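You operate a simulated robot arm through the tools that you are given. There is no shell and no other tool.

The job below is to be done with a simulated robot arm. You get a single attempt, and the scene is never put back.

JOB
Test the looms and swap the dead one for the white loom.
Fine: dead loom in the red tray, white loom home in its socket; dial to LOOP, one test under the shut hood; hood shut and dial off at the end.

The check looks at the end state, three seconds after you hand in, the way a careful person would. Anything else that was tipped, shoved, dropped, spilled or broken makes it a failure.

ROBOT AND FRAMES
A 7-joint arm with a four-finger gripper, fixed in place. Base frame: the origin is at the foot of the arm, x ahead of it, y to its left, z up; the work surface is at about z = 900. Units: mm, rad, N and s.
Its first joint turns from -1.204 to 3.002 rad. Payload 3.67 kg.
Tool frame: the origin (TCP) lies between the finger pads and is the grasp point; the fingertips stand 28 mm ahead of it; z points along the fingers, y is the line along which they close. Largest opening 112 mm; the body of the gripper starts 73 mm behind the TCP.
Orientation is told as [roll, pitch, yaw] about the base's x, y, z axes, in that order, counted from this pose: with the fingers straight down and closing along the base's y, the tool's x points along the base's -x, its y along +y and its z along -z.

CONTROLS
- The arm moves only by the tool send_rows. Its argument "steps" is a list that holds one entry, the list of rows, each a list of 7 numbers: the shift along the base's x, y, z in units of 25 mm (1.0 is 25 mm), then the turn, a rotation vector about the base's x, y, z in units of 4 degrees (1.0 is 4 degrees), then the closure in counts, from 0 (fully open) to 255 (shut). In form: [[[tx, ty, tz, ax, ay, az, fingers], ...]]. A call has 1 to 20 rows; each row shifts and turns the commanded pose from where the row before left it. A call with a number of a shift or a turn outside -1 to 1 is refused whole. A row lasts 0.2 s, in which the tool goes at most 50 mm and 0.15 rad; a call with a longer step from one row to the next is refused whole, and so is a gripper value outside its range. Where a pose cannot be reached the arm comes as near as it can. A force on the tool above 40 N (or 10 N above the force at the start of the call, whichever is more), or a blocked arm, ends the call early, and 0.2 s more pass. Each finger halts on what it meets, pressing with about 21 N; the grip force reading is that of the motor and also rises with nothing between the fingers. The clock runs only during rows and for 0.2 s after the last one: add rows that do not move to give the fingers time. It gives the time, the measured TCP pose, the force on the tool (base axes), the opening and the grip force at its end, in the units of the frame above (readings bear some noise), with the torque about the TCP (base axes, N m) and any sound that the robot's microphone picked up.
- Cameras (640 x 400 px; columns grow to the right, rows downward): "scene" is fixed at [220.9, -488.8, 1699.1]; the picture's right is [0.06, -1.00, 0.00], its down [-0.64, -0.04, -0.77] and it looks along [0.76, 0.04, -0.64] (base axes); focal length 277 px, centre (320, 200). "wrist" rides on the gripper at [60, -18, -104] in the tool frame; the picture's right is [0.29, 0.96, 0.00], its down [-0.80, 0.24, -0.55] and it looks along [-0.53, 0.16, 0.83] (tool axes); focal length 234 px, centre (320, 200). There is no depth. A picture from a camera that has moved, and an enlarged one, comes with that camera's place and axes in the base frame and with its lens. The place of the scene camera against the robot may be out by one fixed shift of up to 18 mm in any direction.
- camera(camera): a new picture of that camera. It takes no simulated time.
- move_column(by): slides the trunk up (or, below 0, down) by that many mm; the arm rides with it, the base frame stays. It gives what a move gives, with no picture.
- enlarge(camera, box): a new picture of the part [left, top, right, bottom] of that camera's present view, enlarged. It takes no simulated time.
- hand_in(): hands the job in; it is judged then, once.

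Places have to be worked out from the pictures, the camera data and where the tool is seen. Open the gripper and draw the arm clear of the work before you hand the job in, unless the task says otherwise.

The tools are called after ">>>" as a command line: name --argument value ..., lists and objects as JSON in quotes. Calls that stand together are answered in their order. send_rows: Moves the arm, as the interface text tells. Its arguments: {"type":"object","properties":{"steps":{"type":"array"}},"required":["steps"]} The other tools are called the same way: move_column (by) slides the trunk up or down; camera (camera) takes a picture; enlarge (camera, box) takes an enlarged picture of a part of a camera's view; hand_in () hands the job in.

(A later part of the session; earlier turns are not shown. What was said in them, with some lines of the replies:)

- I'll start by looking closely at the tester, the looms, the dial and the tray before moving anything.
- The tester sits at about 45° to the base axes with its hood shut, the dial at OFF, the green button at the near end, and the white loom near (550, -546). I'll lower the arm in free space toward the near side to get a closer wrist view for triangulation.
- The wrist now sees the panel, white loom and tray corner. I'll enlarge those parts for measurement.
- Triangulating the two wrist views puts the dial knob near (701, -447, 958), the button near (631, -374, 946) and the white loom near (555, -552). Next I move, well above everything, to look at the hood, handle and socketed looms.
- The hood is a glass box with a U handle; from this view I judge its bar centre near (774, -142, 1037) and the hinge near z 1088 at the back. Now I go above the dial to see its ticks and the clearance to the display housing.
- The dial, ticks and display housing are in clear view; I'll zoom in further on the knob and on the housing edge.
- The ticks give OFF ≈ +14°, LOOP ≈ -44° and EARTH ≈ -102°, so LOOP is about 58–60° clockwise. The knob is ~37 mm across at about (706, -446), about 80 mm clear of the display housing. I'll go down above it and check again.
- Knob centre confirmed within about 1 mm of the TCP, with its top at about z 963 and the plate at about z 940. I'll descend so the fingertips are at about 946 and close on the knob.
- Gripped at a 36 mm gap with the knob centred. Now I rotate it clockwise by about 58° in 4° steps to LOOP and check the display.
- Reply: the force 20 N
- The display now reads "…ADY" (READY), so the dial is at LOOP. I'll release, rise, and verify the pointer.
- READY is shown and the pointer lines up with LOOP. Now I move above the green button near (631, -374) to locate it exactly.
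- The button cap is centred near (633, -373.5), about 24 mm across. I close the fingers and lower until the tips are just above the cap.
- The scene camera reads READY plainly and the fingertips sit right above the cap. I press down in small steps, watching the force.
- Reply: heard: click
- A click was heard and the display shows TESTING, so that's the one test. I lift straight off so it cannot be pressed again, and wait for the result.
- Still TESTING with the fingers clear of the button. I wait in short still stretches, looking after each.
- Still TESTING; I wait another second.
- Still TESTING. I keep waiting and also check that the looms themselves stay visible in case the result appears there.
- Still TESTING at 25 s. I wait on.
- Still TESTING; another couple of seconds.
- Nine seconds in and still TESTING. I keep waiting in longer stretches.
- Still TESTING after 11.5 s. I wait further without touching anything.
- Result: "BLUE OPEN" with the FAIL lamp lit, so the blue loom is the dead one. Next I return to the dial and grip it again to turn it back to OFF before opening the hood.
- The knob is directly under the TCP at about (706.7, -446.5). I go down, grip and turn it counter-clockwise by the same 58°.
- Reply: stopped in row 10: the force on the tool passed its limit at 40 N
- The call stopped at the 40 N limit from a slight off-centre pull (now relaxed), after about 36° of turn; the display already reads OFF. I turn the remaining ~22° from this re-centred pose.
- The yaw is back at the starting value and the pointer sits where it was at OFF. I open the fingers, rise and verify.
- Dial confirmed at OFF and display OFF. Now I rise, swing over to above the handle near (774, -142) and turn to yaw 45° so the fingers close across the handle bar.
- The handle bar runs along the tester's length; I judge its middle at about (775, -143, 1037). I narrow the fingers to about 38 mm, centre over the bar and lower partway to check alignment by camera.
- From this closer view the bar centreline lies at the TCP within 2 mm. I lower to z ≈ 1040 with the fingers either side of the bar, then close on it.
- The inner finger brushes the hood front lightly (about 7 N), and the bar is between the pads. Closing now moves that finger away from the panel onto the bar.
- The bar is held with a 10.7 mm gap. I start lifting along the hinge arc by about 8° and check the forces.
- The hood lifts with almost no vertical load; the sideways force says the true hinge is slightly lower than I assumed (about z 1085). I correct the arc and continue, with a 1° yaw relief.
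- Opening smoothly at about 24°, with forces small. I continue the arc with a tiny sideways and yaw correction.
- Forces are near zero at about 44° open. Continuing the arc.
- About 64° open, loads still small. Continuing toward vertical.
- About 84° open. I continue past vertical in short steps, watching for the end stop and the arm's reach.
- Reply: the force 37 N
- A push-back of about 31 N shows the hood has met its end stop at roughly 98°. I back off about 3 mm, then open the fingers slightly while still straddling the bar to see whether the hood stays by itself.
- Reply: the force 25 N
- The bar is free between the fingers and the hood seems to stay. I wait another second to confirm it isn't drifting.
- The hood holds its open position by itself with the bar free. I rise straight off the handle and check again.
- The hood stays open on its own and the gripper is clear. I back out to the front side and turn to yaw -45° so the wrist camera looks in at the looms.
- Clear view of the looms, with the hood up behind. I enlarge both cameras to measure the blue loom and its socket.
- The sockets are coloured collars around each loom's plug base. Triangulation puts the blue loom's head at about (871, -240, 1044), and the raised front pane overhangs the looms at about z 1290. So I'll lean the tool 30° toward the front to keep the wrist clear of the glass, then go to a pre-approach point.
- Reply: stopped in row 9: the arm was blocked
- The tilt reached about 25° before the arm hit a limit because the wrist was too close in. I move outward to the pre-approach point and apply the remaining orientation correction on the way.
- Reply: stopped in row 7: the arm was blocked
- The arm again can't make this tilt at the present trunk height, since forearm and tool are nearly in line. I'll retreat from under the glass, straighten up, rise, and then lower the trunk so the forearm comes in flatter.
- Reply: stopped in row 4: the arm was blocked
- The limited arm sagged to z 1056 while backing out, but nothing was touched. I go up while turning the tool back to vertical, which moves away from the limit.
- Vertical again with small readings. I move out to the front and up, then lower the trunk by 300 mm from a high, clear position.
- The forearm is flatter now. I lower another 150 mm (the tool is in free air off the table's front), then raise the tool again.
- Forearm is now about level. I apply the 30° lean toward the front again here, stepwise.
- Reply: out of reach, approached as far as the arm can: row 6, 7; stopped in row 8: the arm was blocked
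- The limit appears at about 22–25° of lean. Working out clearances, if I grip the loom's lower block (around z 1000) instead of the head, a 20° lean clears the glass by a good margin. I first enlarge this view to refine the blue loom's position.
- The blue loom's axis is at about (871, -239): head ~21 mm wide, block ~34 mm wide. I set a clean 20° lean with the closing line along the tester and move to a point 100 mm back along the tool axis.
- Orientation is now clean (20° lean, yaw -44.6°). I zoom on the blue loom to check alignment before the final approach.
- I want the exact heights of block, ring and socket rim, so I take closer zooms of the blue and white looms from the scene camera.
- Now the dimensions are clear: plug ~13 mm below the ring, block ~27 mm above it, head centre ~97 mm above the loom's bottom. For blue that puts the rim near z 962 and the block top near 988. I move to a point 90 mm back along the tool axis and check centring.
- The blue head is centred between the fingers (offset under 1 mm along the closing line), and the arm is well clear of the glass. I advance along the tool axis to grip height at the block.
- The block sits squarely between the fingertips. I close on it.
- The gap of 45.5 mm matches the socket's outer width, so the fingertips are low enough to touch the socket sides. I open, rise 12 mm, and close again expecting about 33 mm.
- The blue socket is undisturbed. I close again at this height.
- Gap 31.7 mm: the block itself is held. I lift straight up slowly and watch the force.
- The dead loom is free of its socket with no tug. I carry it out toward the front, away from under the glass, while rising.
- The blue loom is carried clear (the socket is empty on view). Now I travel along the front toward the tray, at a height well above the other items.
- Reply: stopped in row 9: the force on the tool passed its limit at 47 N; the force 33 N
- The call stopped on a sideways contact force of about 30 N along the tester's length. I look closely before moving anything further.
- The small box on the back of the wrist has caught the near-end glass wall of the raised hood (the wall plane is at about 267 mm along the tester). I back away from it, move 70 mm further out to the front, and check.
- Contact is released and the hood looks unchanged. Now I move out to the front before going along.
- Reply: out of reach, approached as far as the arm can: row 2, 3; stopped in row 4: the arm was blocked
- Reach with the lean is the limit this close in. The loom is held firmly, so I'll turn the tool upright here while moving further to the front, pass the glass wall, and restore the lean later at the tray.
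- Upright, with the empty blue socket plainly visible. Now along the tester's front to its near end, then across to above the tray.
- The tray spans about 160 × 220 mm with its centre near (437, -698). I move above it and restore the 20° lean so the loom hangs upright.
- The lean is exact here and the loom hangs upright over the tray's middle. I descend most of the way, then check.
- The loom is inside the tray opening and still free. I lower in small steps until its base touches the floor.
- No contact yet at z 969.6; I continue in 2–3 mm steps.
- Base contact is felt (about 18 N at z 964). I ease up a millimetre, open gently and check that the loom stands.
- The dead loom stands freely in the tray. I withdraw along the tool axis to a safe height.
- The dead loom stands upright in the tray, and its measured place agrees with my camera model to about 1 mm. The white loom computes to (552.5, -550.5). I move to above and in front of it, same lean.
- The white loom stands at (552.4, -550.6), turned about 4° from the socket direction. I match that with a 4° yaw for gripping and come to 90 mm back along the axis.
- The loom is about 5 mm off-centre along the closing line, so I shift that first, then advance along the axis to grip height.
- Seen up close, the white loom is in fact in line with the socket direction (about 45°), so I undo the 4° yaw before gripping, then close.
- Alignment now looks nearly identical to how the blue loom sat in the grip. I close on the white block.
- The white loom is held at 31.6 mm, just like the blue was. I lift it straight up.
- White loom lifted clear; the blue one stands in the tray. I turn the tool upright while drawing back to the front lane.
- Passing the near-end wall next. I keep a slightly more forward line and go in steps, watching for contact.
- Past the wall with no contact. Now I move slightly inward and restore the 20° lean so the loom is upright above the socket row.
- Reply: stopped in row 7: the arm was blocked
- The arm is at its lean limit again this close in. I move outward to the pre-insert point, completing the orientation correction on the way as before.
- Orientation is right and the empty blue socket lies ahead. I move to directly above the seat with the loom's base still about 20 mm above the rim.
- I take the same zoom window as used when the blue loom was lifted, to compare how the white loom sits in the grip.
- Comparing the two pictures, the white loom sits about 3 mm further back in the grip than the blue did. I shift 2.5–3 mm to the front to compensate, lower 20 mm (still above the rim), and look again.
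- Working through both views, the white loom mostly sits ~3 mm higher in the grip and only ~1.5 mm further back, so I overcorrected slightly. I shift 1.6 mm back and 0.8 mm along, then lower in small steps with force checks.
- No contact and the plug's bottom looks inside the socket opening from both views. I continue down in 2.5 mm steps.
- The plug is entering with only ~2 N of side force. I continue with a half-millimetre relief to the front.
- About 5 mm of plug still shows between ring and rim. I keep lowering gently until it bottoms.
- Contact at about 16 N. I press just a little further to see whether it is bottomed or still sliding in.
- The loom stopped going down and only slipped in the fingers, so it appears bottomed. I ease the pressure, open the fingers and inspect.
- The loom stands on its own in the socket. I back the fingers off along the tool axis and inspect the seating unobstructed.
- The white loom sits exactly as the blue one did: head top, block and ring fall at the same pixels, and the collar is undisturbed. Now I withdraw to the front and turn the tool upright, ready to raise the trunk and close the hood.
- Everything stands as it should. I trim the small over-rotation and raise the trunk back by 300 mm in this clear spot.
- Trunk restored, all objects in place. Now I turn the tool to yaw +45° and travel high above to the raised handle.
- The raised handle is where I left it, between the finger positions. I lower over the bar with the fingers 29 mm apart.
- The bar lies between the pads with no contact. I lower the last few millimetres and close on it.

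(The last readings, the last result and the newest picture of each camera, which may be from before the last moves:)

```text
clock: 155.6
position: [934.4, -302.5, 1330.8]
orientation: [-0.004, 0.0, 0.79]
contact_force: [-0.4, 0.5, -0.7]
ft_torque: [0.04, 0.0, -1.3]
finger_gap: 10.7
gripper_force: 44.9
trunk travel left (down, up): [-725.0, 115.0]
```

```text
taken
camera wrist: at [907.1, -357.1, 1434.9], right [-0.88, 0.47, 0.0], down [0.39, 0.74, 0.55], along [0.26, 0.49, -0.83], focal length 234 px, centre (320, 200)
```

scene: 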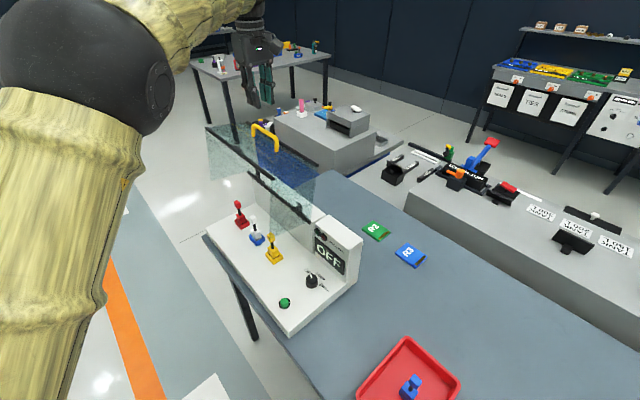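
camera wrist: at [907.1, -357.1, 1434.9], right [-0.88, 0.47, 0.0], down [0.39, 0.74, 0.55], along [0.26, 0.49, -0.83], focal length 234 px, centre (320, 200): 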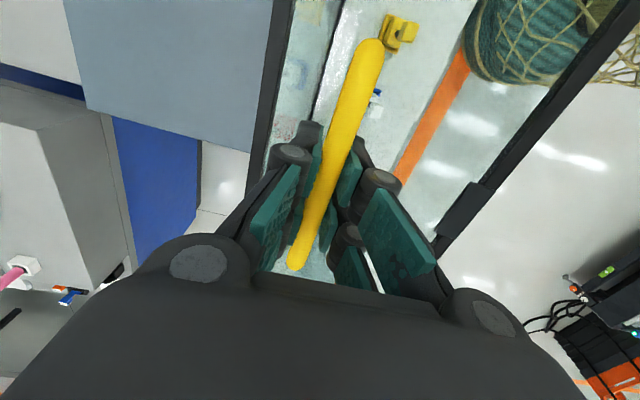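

Held at the same 10.7 mm gap with no load. I have a good circle fit for the handle from the opening motion (radius 238 mm), so I now run that arc backwards, first 20°.

>>> send_rows --steps '[[[-0.472, 0.472, -0.048, 0, 0, -0.05, 255], [-0.467, 0.467, -0.092, 0, 0, 0, 255], [-0.458, 0.458, -0.14, 0, 0, 0, 255], [-0.45, 0.45, -0.18, 0, 0, 0, 255], [-0.441, 0.441, -0.228, 0, 0, 0, 255], [0, 0, 0, 0, 0, 0, 255]]]'

>>> enlarge --camera "scene" --box '[170, 50, 390, 270]'

```text
clock: 157.0
position: [879.3, -246.6, 1313.0]
orientation: [-0.002, 0.001, 0.787]
contact_force: [-1.8, -4.5, -8.5]
ft_torque: [-0.25, 0.31, 0.13]
finger_gap: 10.3
gripper_force: 45.2
trunk travel left (down, up): [-725.0, 115.0]
```

```text
1.82 times, centred on (280, 160) of scene
camera zoom: at [220.9, -488.8, 1699.1], right [0.06, -1.0, 0.0], down [-0.64, -0.04, -0.77], along [0.76, 0.04, -0.64], focal length 503 px, centre (393, 273)
```

zoom: 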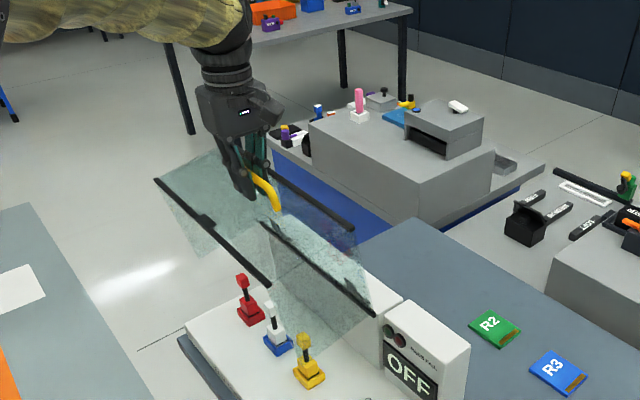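

The hood follows smoothly. Continuing the arc.

>>> send_rows --steps '[[[-0.43, 0.43, -0.268, 0, 0, 0, 255], [-0.413, 0.413, -0.312, 0, 0, 0, 255], [-0.399, 0.399, -0.352, 0, 0, 0, 255], [-0.379, 0.379, -0.392, 0, 0, 0, 255], [-0.359, 0.359, -0.424, 0, 0, 0, 255], [-0.337, 0.337, -0.46, 0, 0, 0, 255], [0, 0, 0, 0, 0, 0, 255]]]'

>>> enlarge --camera "scene" --box '[170, 70, 370, 270]'

```text
clock: 158.6
position: [819.8, -188.0, 1260.8]
orientation: [-0.004, 0.0, 0.787]
contact_force: [-2.3, -3.2, -0.2]
ft_torque: [-0.58, 0.47, 0.95]
finger_gap: 10.5
gripper_force: 45.1
trunk travel left (down, up): [-725.0, 115.0]
```

```text
2.00 times, centred on (270, 170) of scene
camera zoom: at [220.9, -488.8, 1699.1], right [0.06, -1.0, 0.0], down [-0.64, -0.04, -0.77], along [0.76, 0.04, -0.64], focal length 553 px, centre (420, 260)
```

zoom: 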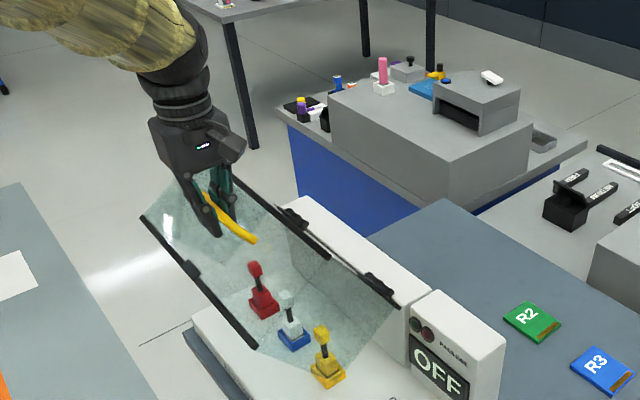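

Loads stay small at about 56° open. I continue downward.

>>> send_rows --steps '[[[-0.314, 0.314, -0.496, 0, 0, 0.05, 255], [-0.288, 0.288, -0.52, 0, 0, 0, 255], [-0.263, 0.263, -0.552, 0, 0, 0, 255], [-0.235, 0.235, -0.576, 0, 0, 0, 255], [-0.206, 0.206, -0.596, 0, 0, 0, 255], [-0.175, 0.175, -0.612, 0, 0, 0, 255], [0, 0, 0, 0, 0, 0, 255]]]'

>>> enlarge --camera "scene" --box '[170, 90, 350, 270]'

```text
clock: 160.2
position: [783.4, -150.2, 1176.3]
orientation: [-0.006, -0.001, 0.79]
contact_force: [-4.2, 0.1, 1.0]
ft_torque: [-0.71, 0.59, 0.81]
finger_gap: 10.2
gripper_force: 44.9
trunk travel left (down, up): [-725.0, 115.0]
```

```text
2.22 times, centred on (260, 180) of scene
camera zoom: at [220.9, -488.8, 1699.1], right [0.06, -1.0, 0.0], down [-0.64, -0.04, -0.77], along [0.76, 0.04, -0.64], focal length 615 px, centre (453, 244)
```

zoom: 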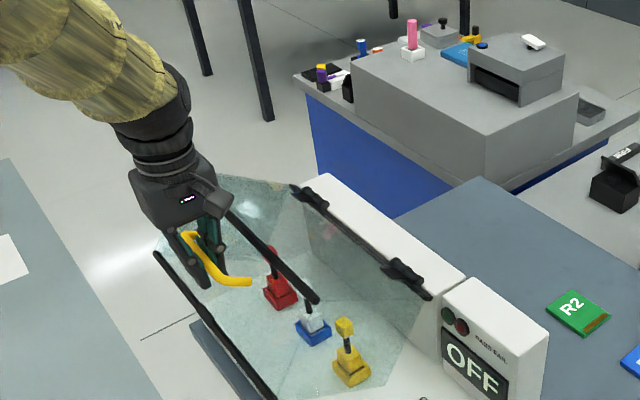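

About 32° to go with small loads. Continuing with the lower part of the arc.

>>> send_rows --steps '[[[-0.144, 0.144, -0.632, 0, 0, 0, 255], [-0.113, 0.113, -0.644, 0, 0, 0, 255], [-0.082, 0.082, -0.652, 0, 0, 0, 255], [-0.048, 0.048, -0.66, 0, 0, 0, 255], [-0.017, 0.017, -0.664, 0, 0, 0, 255], [0, 0, 0, 0, 0, 0, 255]]]'

>>> enlarge --camera "scene" --box '[170, 110, 350, 290]'

```text
clock: 161.6
position: [772.5, -139.4, 1093.5]
orientation: [-0.005, 0.002, 0.792]
contact_force: [-7.7, 10.3, -1.2]
ft_torque: [-0.3, 0.27, 1.02]
finger_gap: 10.3
gripper_force: 45.1
trunk travel left (down, up): [-725.0, 115.0]
```

```text
2.22 times, centred on (260, 200) of scene
camera zoom: at [220.9, -488.8, 1699.1], right [0.06, -1.0, 0.0], down [-0.64, -0.04, -0.77], along [0.76, 0.04, -0.64], focal length 615 px, centre (453, 200)
```

zoom: 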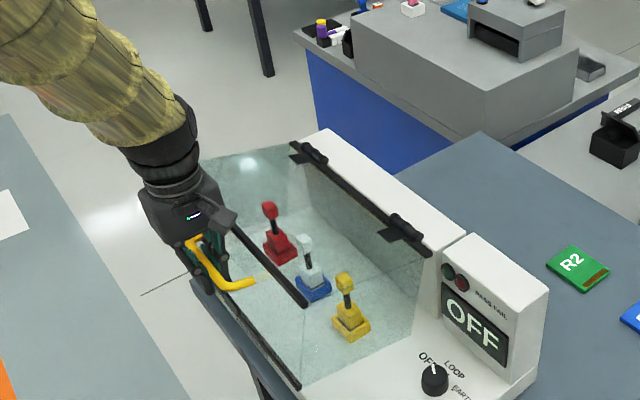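

Nearly shut, with a 1 mm correction needed toward the front. I go down the last 12° gently, watching for the hood meeting its seat.

>>> send_rows --steps '[[[-0.015, 0.015, -0.66, 0, 0, 0, 255], [0.03, -0.03, -0.66, 0, 0, 0, 255], [0.03, -0.03, -0.3, 0, 0, 0, 255], [0.03, -0.03, -0.2, 0, 0, 0, 255], [0, 0, 0, 0, 0, 0, 255]]]'

>>> enlarge --camera "scene" --box '[170, 130, 350, 290]'

```text
clock: 162.8
position: [774.2, -142.5, 1048.4]
orientation: [-0.005, 0.002, 0.793]
contact_force: [-11.4, 13.3, -4.5]
ft_torque: [-0.26, 0.06, 1.14]
finger_gap: 10.0
gripper_force: 45.0
trunk travel left (down, up): [-725.0, 115.0]
```

```text
2.50 times, centred on (260, 210) of scene
camera zoom: at [220.9, -488.8, 1699.1], right [0.06, -1.0, 0.0], down [-0.64, -0.04, -0.77], along [0.76, 0.04, -0.64], focal length 692 px, centre (470, 175)
```

zoom: 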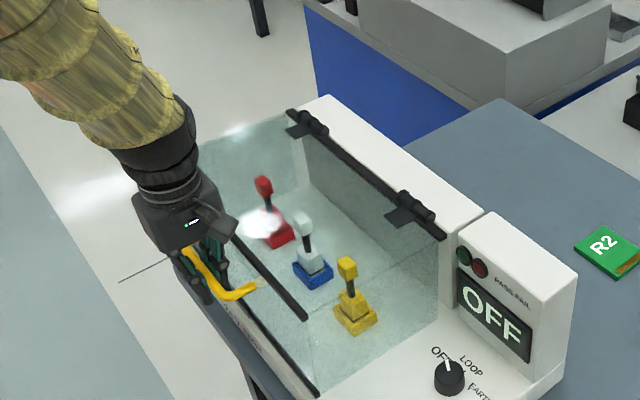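

About 5 mm remains to the closed height. I relieve the side load and lower the rest slowly.

>>> send_rows --steps '[[[-0.045, 0.045, -0.08, 0, 0, 0, 255], [0, 0, -0.08, 0, 0, 0, 255], [0, 0, -0.06, 0, 0, 0, 255], [0, 0, 0, 0, 0, 0, 255]]]'

>>> enlarge --camera "scene" --box '[170, 130, 350, 290]'

>>> enlarge --camera "scene" --box '[200, 220, 290, 300]'

```text
clock: 163.8
position: [774.2, -143.5, 1043.7]
orientation: [-0.006, 0.001, 0.788]
contact_force: [5.6, -4.3, 1.7]
ft_torque: [-0.4, 0.27, 1.34]
finger_gap: 10.2
gripper_force: 45.0
trunk travel left (down, up): [-725.0, 115.0]
```

```text
2.50 times, centred on (260, 210) of scene
camera zoom: at [220.9, -488.8, 1699.1], right [0.06, -1.0, 0.0], down [-0.64, -0.04, -0.77], along [0.76, 0.04, -0.64], focal length 692 px, centre (470, 175)
```

zoom: 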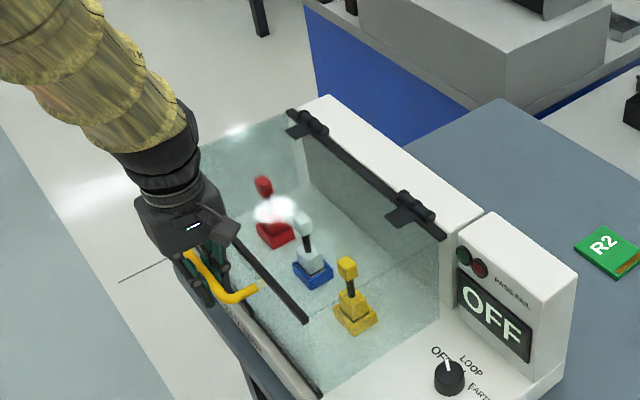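

```text
5.00 times, centred on (245, 260) of scene
camera zoom: at [220.9, -488.8, 1699.1], right [0.06, -1.0, 0.0], down [-0.64, -0.04, -0.77], along [0.76, 0.04, -0.64], focal length 1383 px, centre (695, -100)
```

zoom: 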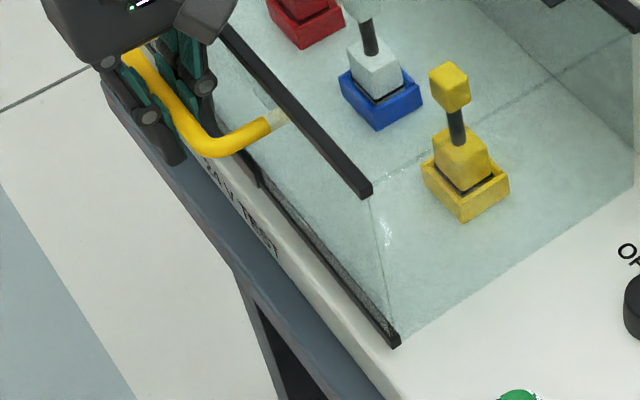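

Almost shut; the edge bars appear a few millimetres above their original position. I push down gently until the hood meets its seat.

>>> send_rows --steps '[[[0.01, -0.01, -0.08, 0, 0, 0, 255], [0.01, -0.01, -0.08, 0, 0, 0, 255], [0, 0, 0, 0, 0, 0, 255]]]'

>>> enlarge --camera "scene" --box '[200, 220, 290, 300]'

```text
clock: 164.6
position: [775.4, -143.6, 1038.9]
orientation: [-0.003, -0.001, 0.79]
contact_force: [8.1, -8.2, 1.4]
ft_torque: [-0.05, 0.11, 1.33]
finger_gap: 10.2
gripper_force: 44.9
trunk travel left (down, up): [-725.0, 115.0]
```

```text
5.00 times, centred on (245, 260) of scene
camera zoom: at [220.9, -488.8, 1699.1], right [0.06, -1.0, 0.0], down [-0.64, -0.04, -0.77], along [0.76, 0.04, -0.64], focal length 1383 px, centre (695, -100)
```

zoom: 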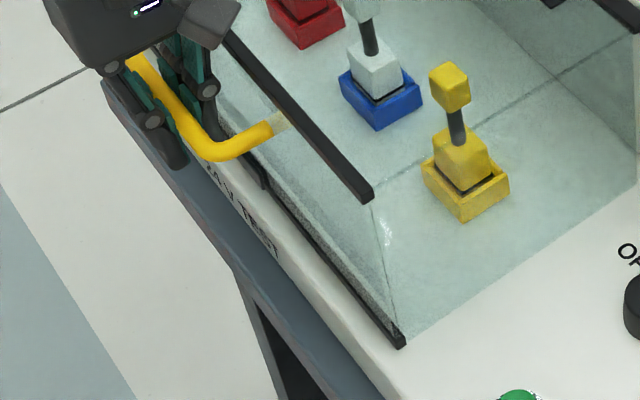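

Moving still with almost no vertical load, and now very near the original bar positions. I go on until it is firmly seated.

>>> send_rows --steps '[[[0.03, -0.03, -0.08, 0, 0, 0, 255], [0.01, -0.01, -0.06, 0, 0, 0, 255], [0, 0, 0, 0, 0, 0, 255]]]'

>>> enlarge --camera "scene" --box '[200, 220, 290, 300]'

```text
clock: 165.4
position: [775.5, -143.6, 1036.4]
orientation: [-0.004, -0.002, 0.791]
contact_force: [8.8, -11.0, 20.6]
ft_torque: [-0.77, 0.82, 1.29]
finger_gap: 10.4
gripper_force: 44.6
trunk travel left (down, up): [-725.0, 115.0]
```

```text
5.00 times, centred on (245, 260) of scene
camera zoom: at [220.9, -488.8, 1699.1], right [0.06, -1.0, 0.0], down [-0.64, -0.04, -0.77], along [0.76, 0.04, -0.64], focal length 1383 px, centre (695, -100)
```

zoom: 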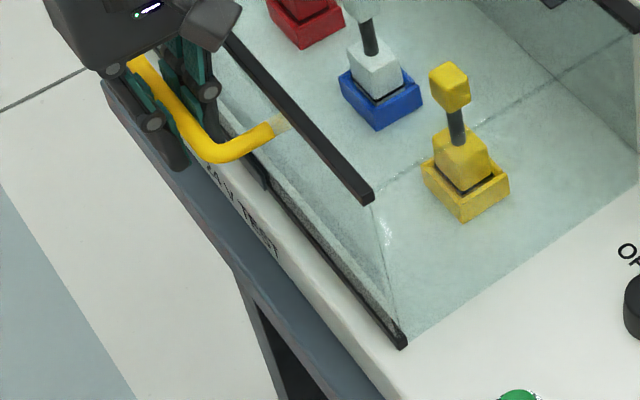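

Firm seating is felt (about 20 N up), and the bars match the original closed position. I release the handle with a modest opening and check the hood stays put.

>>> send_rows --steps '[[[0, 0, 0, 0, 0, 0, 220], [0, 0, 0, 0, 0, 0, 190], [0, 0, 0, 0, 0, 0, 190], [0, 0, 0, 0, 0, 0, 190]]]'

>>> camera --camera "wrist"

>>> enlarge --camera "scene" --box '[200, 220, 290, 300]'

```text
clock: 166.4
position: [774.1, -143.3, 1034.5]
orientation: [-0.002, 0.0, 0.792]
contact_force: [-0.5, 1.3, -0.5]
ft_torque: [-0.02, -0.01, -0.01]
finger_gap: 28.7
gripper_force: 0.0
trunk travel left (down, up): [-725.0, 115.0]
```

```text
taken
camera wrist: at [747.3, -196.6, 1138.9], right [-0.88, 0.47, 0.0], down [0.39, 0.74, 0.55], along [0.26, 0.49, -0.83], focal length 234 px, centre (320, 200)
```

wrist: 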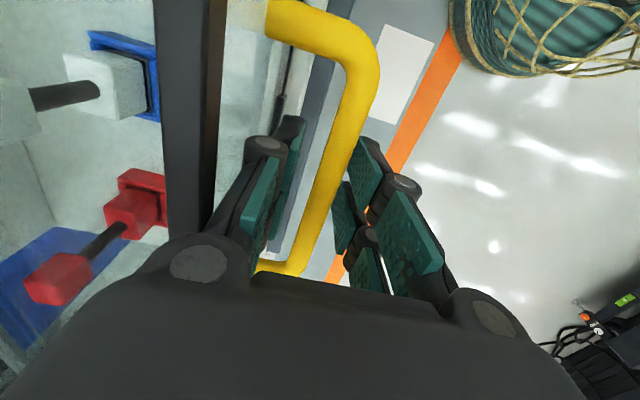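

```text
5.00 times, centred on (245, 260) of scene
camera zoom: at [220.9, -488.8, 1699.1], right [0.06, -1.0, 0.0], down [-0.64, -0.04, -0.77], along [0.76, 0.04, -0.64], focal length 1383 px, centre (695, -100)
```

zoom: 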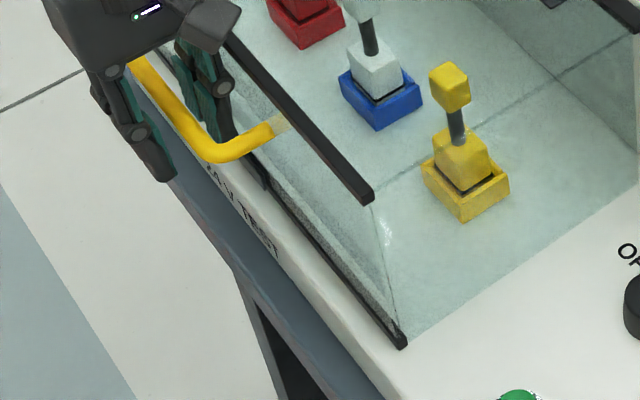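

The hood is shut and the bar is free between the fingers. I rise straight up, clear of the handle.

>>> send_rows --steps '[[[0, 0, 0.3, 0, 0, 0, 190], [0, 0, 0.6, 0, 0, 0, 190], [0, 0, 0.8, 0, 0, 0, 190], [0, 0, 0.9, 0, 0, 0, 190], [0, 0, 0.9, 0, 0, 0, 190], [0, 0, 0.9, 0, 0, 0, 190], [0, 0, 0.9, 0, 0, 0, 150], [0, 0, 0.9, 0, 0, 0, 0], [0, 0, 0.9, 0, 0, 0, 0], [0, 0, 0.9, 0, 0, 0, 0], [0, 0, 0, 0, 0, 0, 0]]]'

>>> camera --camera "scene"

>>> enlarge --camera "scene" --box '[190, 160, 370, 340]'

>>> camera --camera "wrist"

```text
clock: 168.8
position: [773.8, -140.4, 1234.2]
orientation: [-0.004, 0.0, 0.791]
contact_force: [-0.1, 0.6, 0.5]
ft_torque: [0.0, 0.0, -0.01]
finger_gap: 111.9
gripper_force: 0.0
trunk travel left (down, up): [-725.0, 115.0]
```

```text
taken
```

scene: 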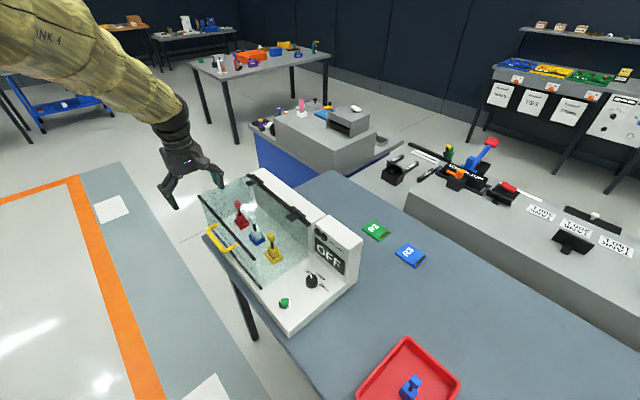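

```text
2.22 times, centred on (280, 250) of scene
camera zoom: at [220.9, -488.8, 1699.1], right [0.06, -1.0, 0.0], down [-0.64, -0.04, -0.77], along [0.76, 0.04, -0.64], focal length 615 px, centre (409, 89)
```

zoom: 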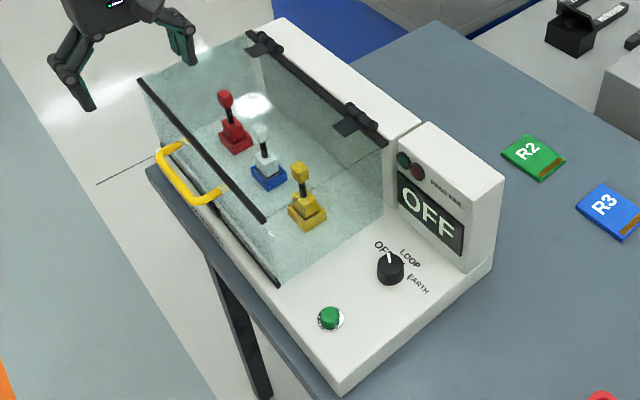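

```text
taken
camera wrist: at [746.7, -195.2, 1338.1], right [-0.88, 0.47, 0.0], down [0.39, 0.74, 0.55], along [0.26, 0.49, -0.83], focal length 234 px, centre (320, 200)
```

wrist: 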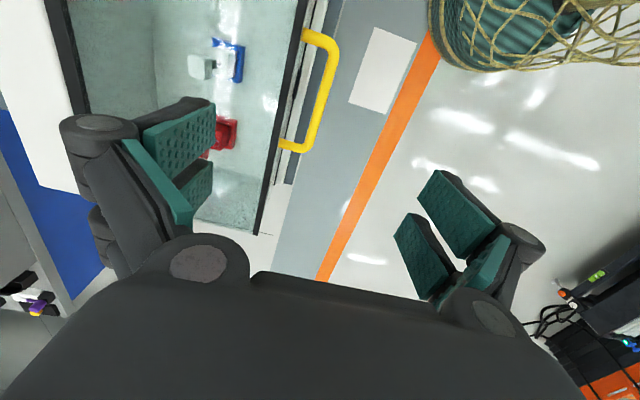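

All as required: hood shut in its original position, dial and display at OFF, white loom seated in the blue socket, and blue loom in the red tray. I draw the arm clear with the gripper open.

>>> send_rows --steps '[[[0, 0, 0.8, 0, 0, 0, 0], [0, 0, 0.8, 0, 0, 0, 0], [-0.5, 0.5, 0.8, 0, 0, 0, 0], [-0.5, 0.5, 0.8, 0, 0, 0, 0], [-0.5, 0.5, 0.8, 0, 0, 0, 0], [-0.5, 0.5, 0.8, 0, 0, 0, 0], [-0.5, 0.5, 0.8, 0, 0, 0, 0], [-0.5, 0.5, 0.8, 0, 0, 0, 0], [-0.5, 0.5, 0.5, 0, 0, 0, 0], [-0.5, 0.5, 0.5, 0, 0, 0, 0], [0, 0, 0, 0, 0, 0, 0]]]'

>>> camera --camera "scene"

>>> enlarge --camera "scene" --box '[225, 200, 345, 320]'

>>> enlarge --camera "scene" --box '[340, 310, 480, 400]'

```text
clock: 171.2
position: [676.7, -43.7, 1419.1]
orientation: [-0.003, 0.0, 0.791]
contact_force: [0.7, -0.3, -0.2]
ft_torque: [0.02, 0.01, -0.01]
finger_gap: 111.8
gripper_force: 0.0
trunk travel left (down, up): [-725.0, 115.0]
```

```text
taken
```

scene: 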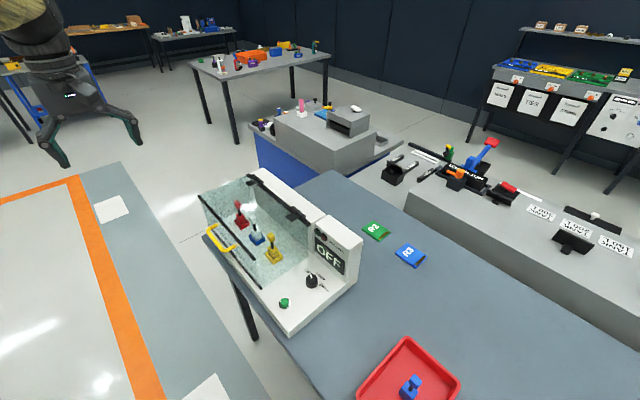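

```text
3.33 times, centred on (285, 260) of scene
camera zoom: at [220.9, -488.8, 1699.1], right [0.06, -1.0, 0.0], down [-0.64, -0.04, -0.77], along [0.76, 0.04, -0.64], focal length 922 px, centre (437, 0)
```

zoom: 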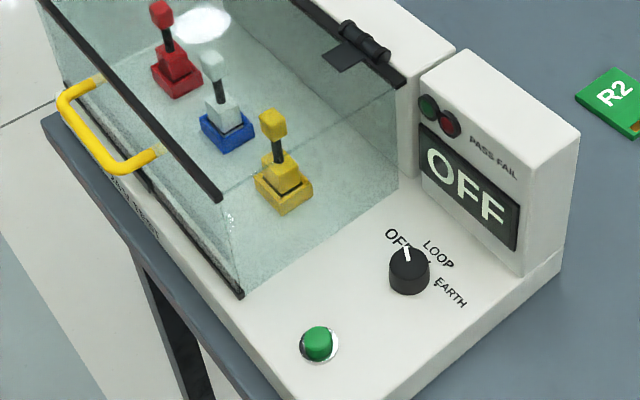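

```text
4.44 times, centred on (410, 355) of scene
camera zoom: at [220.9, -488.8, 1699.1], right [0.06, -1.0, 0.0], down [-0.64, -0.04, -0.77], along [0.76, 0.04, -0.64], focal length 1229 px, centre (-80, -489)
```

zoom: 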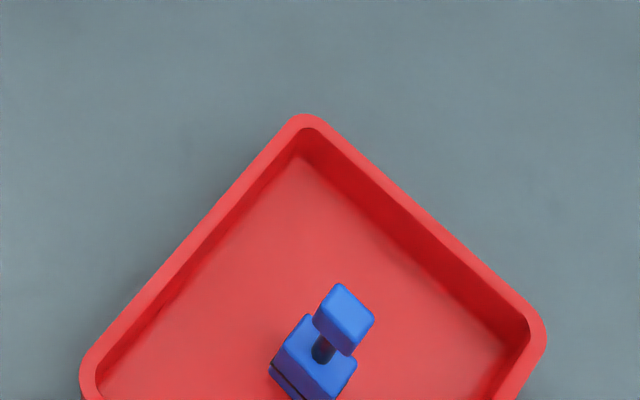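

The final check shows the hood shut, the dial and display at OFF, and the white loom home in the blue loom's socket. The dead blue loom stands in the red tray, everything else is undisturbed, and the arm is clear with its gripper open. I hand the job in.

>>> hand_in

```text
The job is handed in.
```

The test found the blue loom dead. It is now standing in the red tray, and the white loom is in its socket. The job is handed in, but I don't have the check's result.

- **Test:** I turned the dial to LOOP and pressed the button once with the hood shut. The display read "BLUE OPEN" with the FAIL lamp lit.
- **Swap:** In the scene camera the white loom sits at the same height and place in the socket as the blue one did before. The red and yellow looms were not moved.
- **End state:** The hood is shut against its stop, the dial and display are at OFF, and the arm is clear with the gripper open.

Two contacts happened on the way:

- **Raised hood:** While I carried the blue loom out, a box on the wrist pushed against the end wall of the raised hood, hard enough to trip the force limit. I backed off, and the hood looked unchanged and closed normally afterwards.
- **Blue socket:** My first grip closed on the sides of the blue socket instead of the loom. I released it, and the socket was undisturbed.
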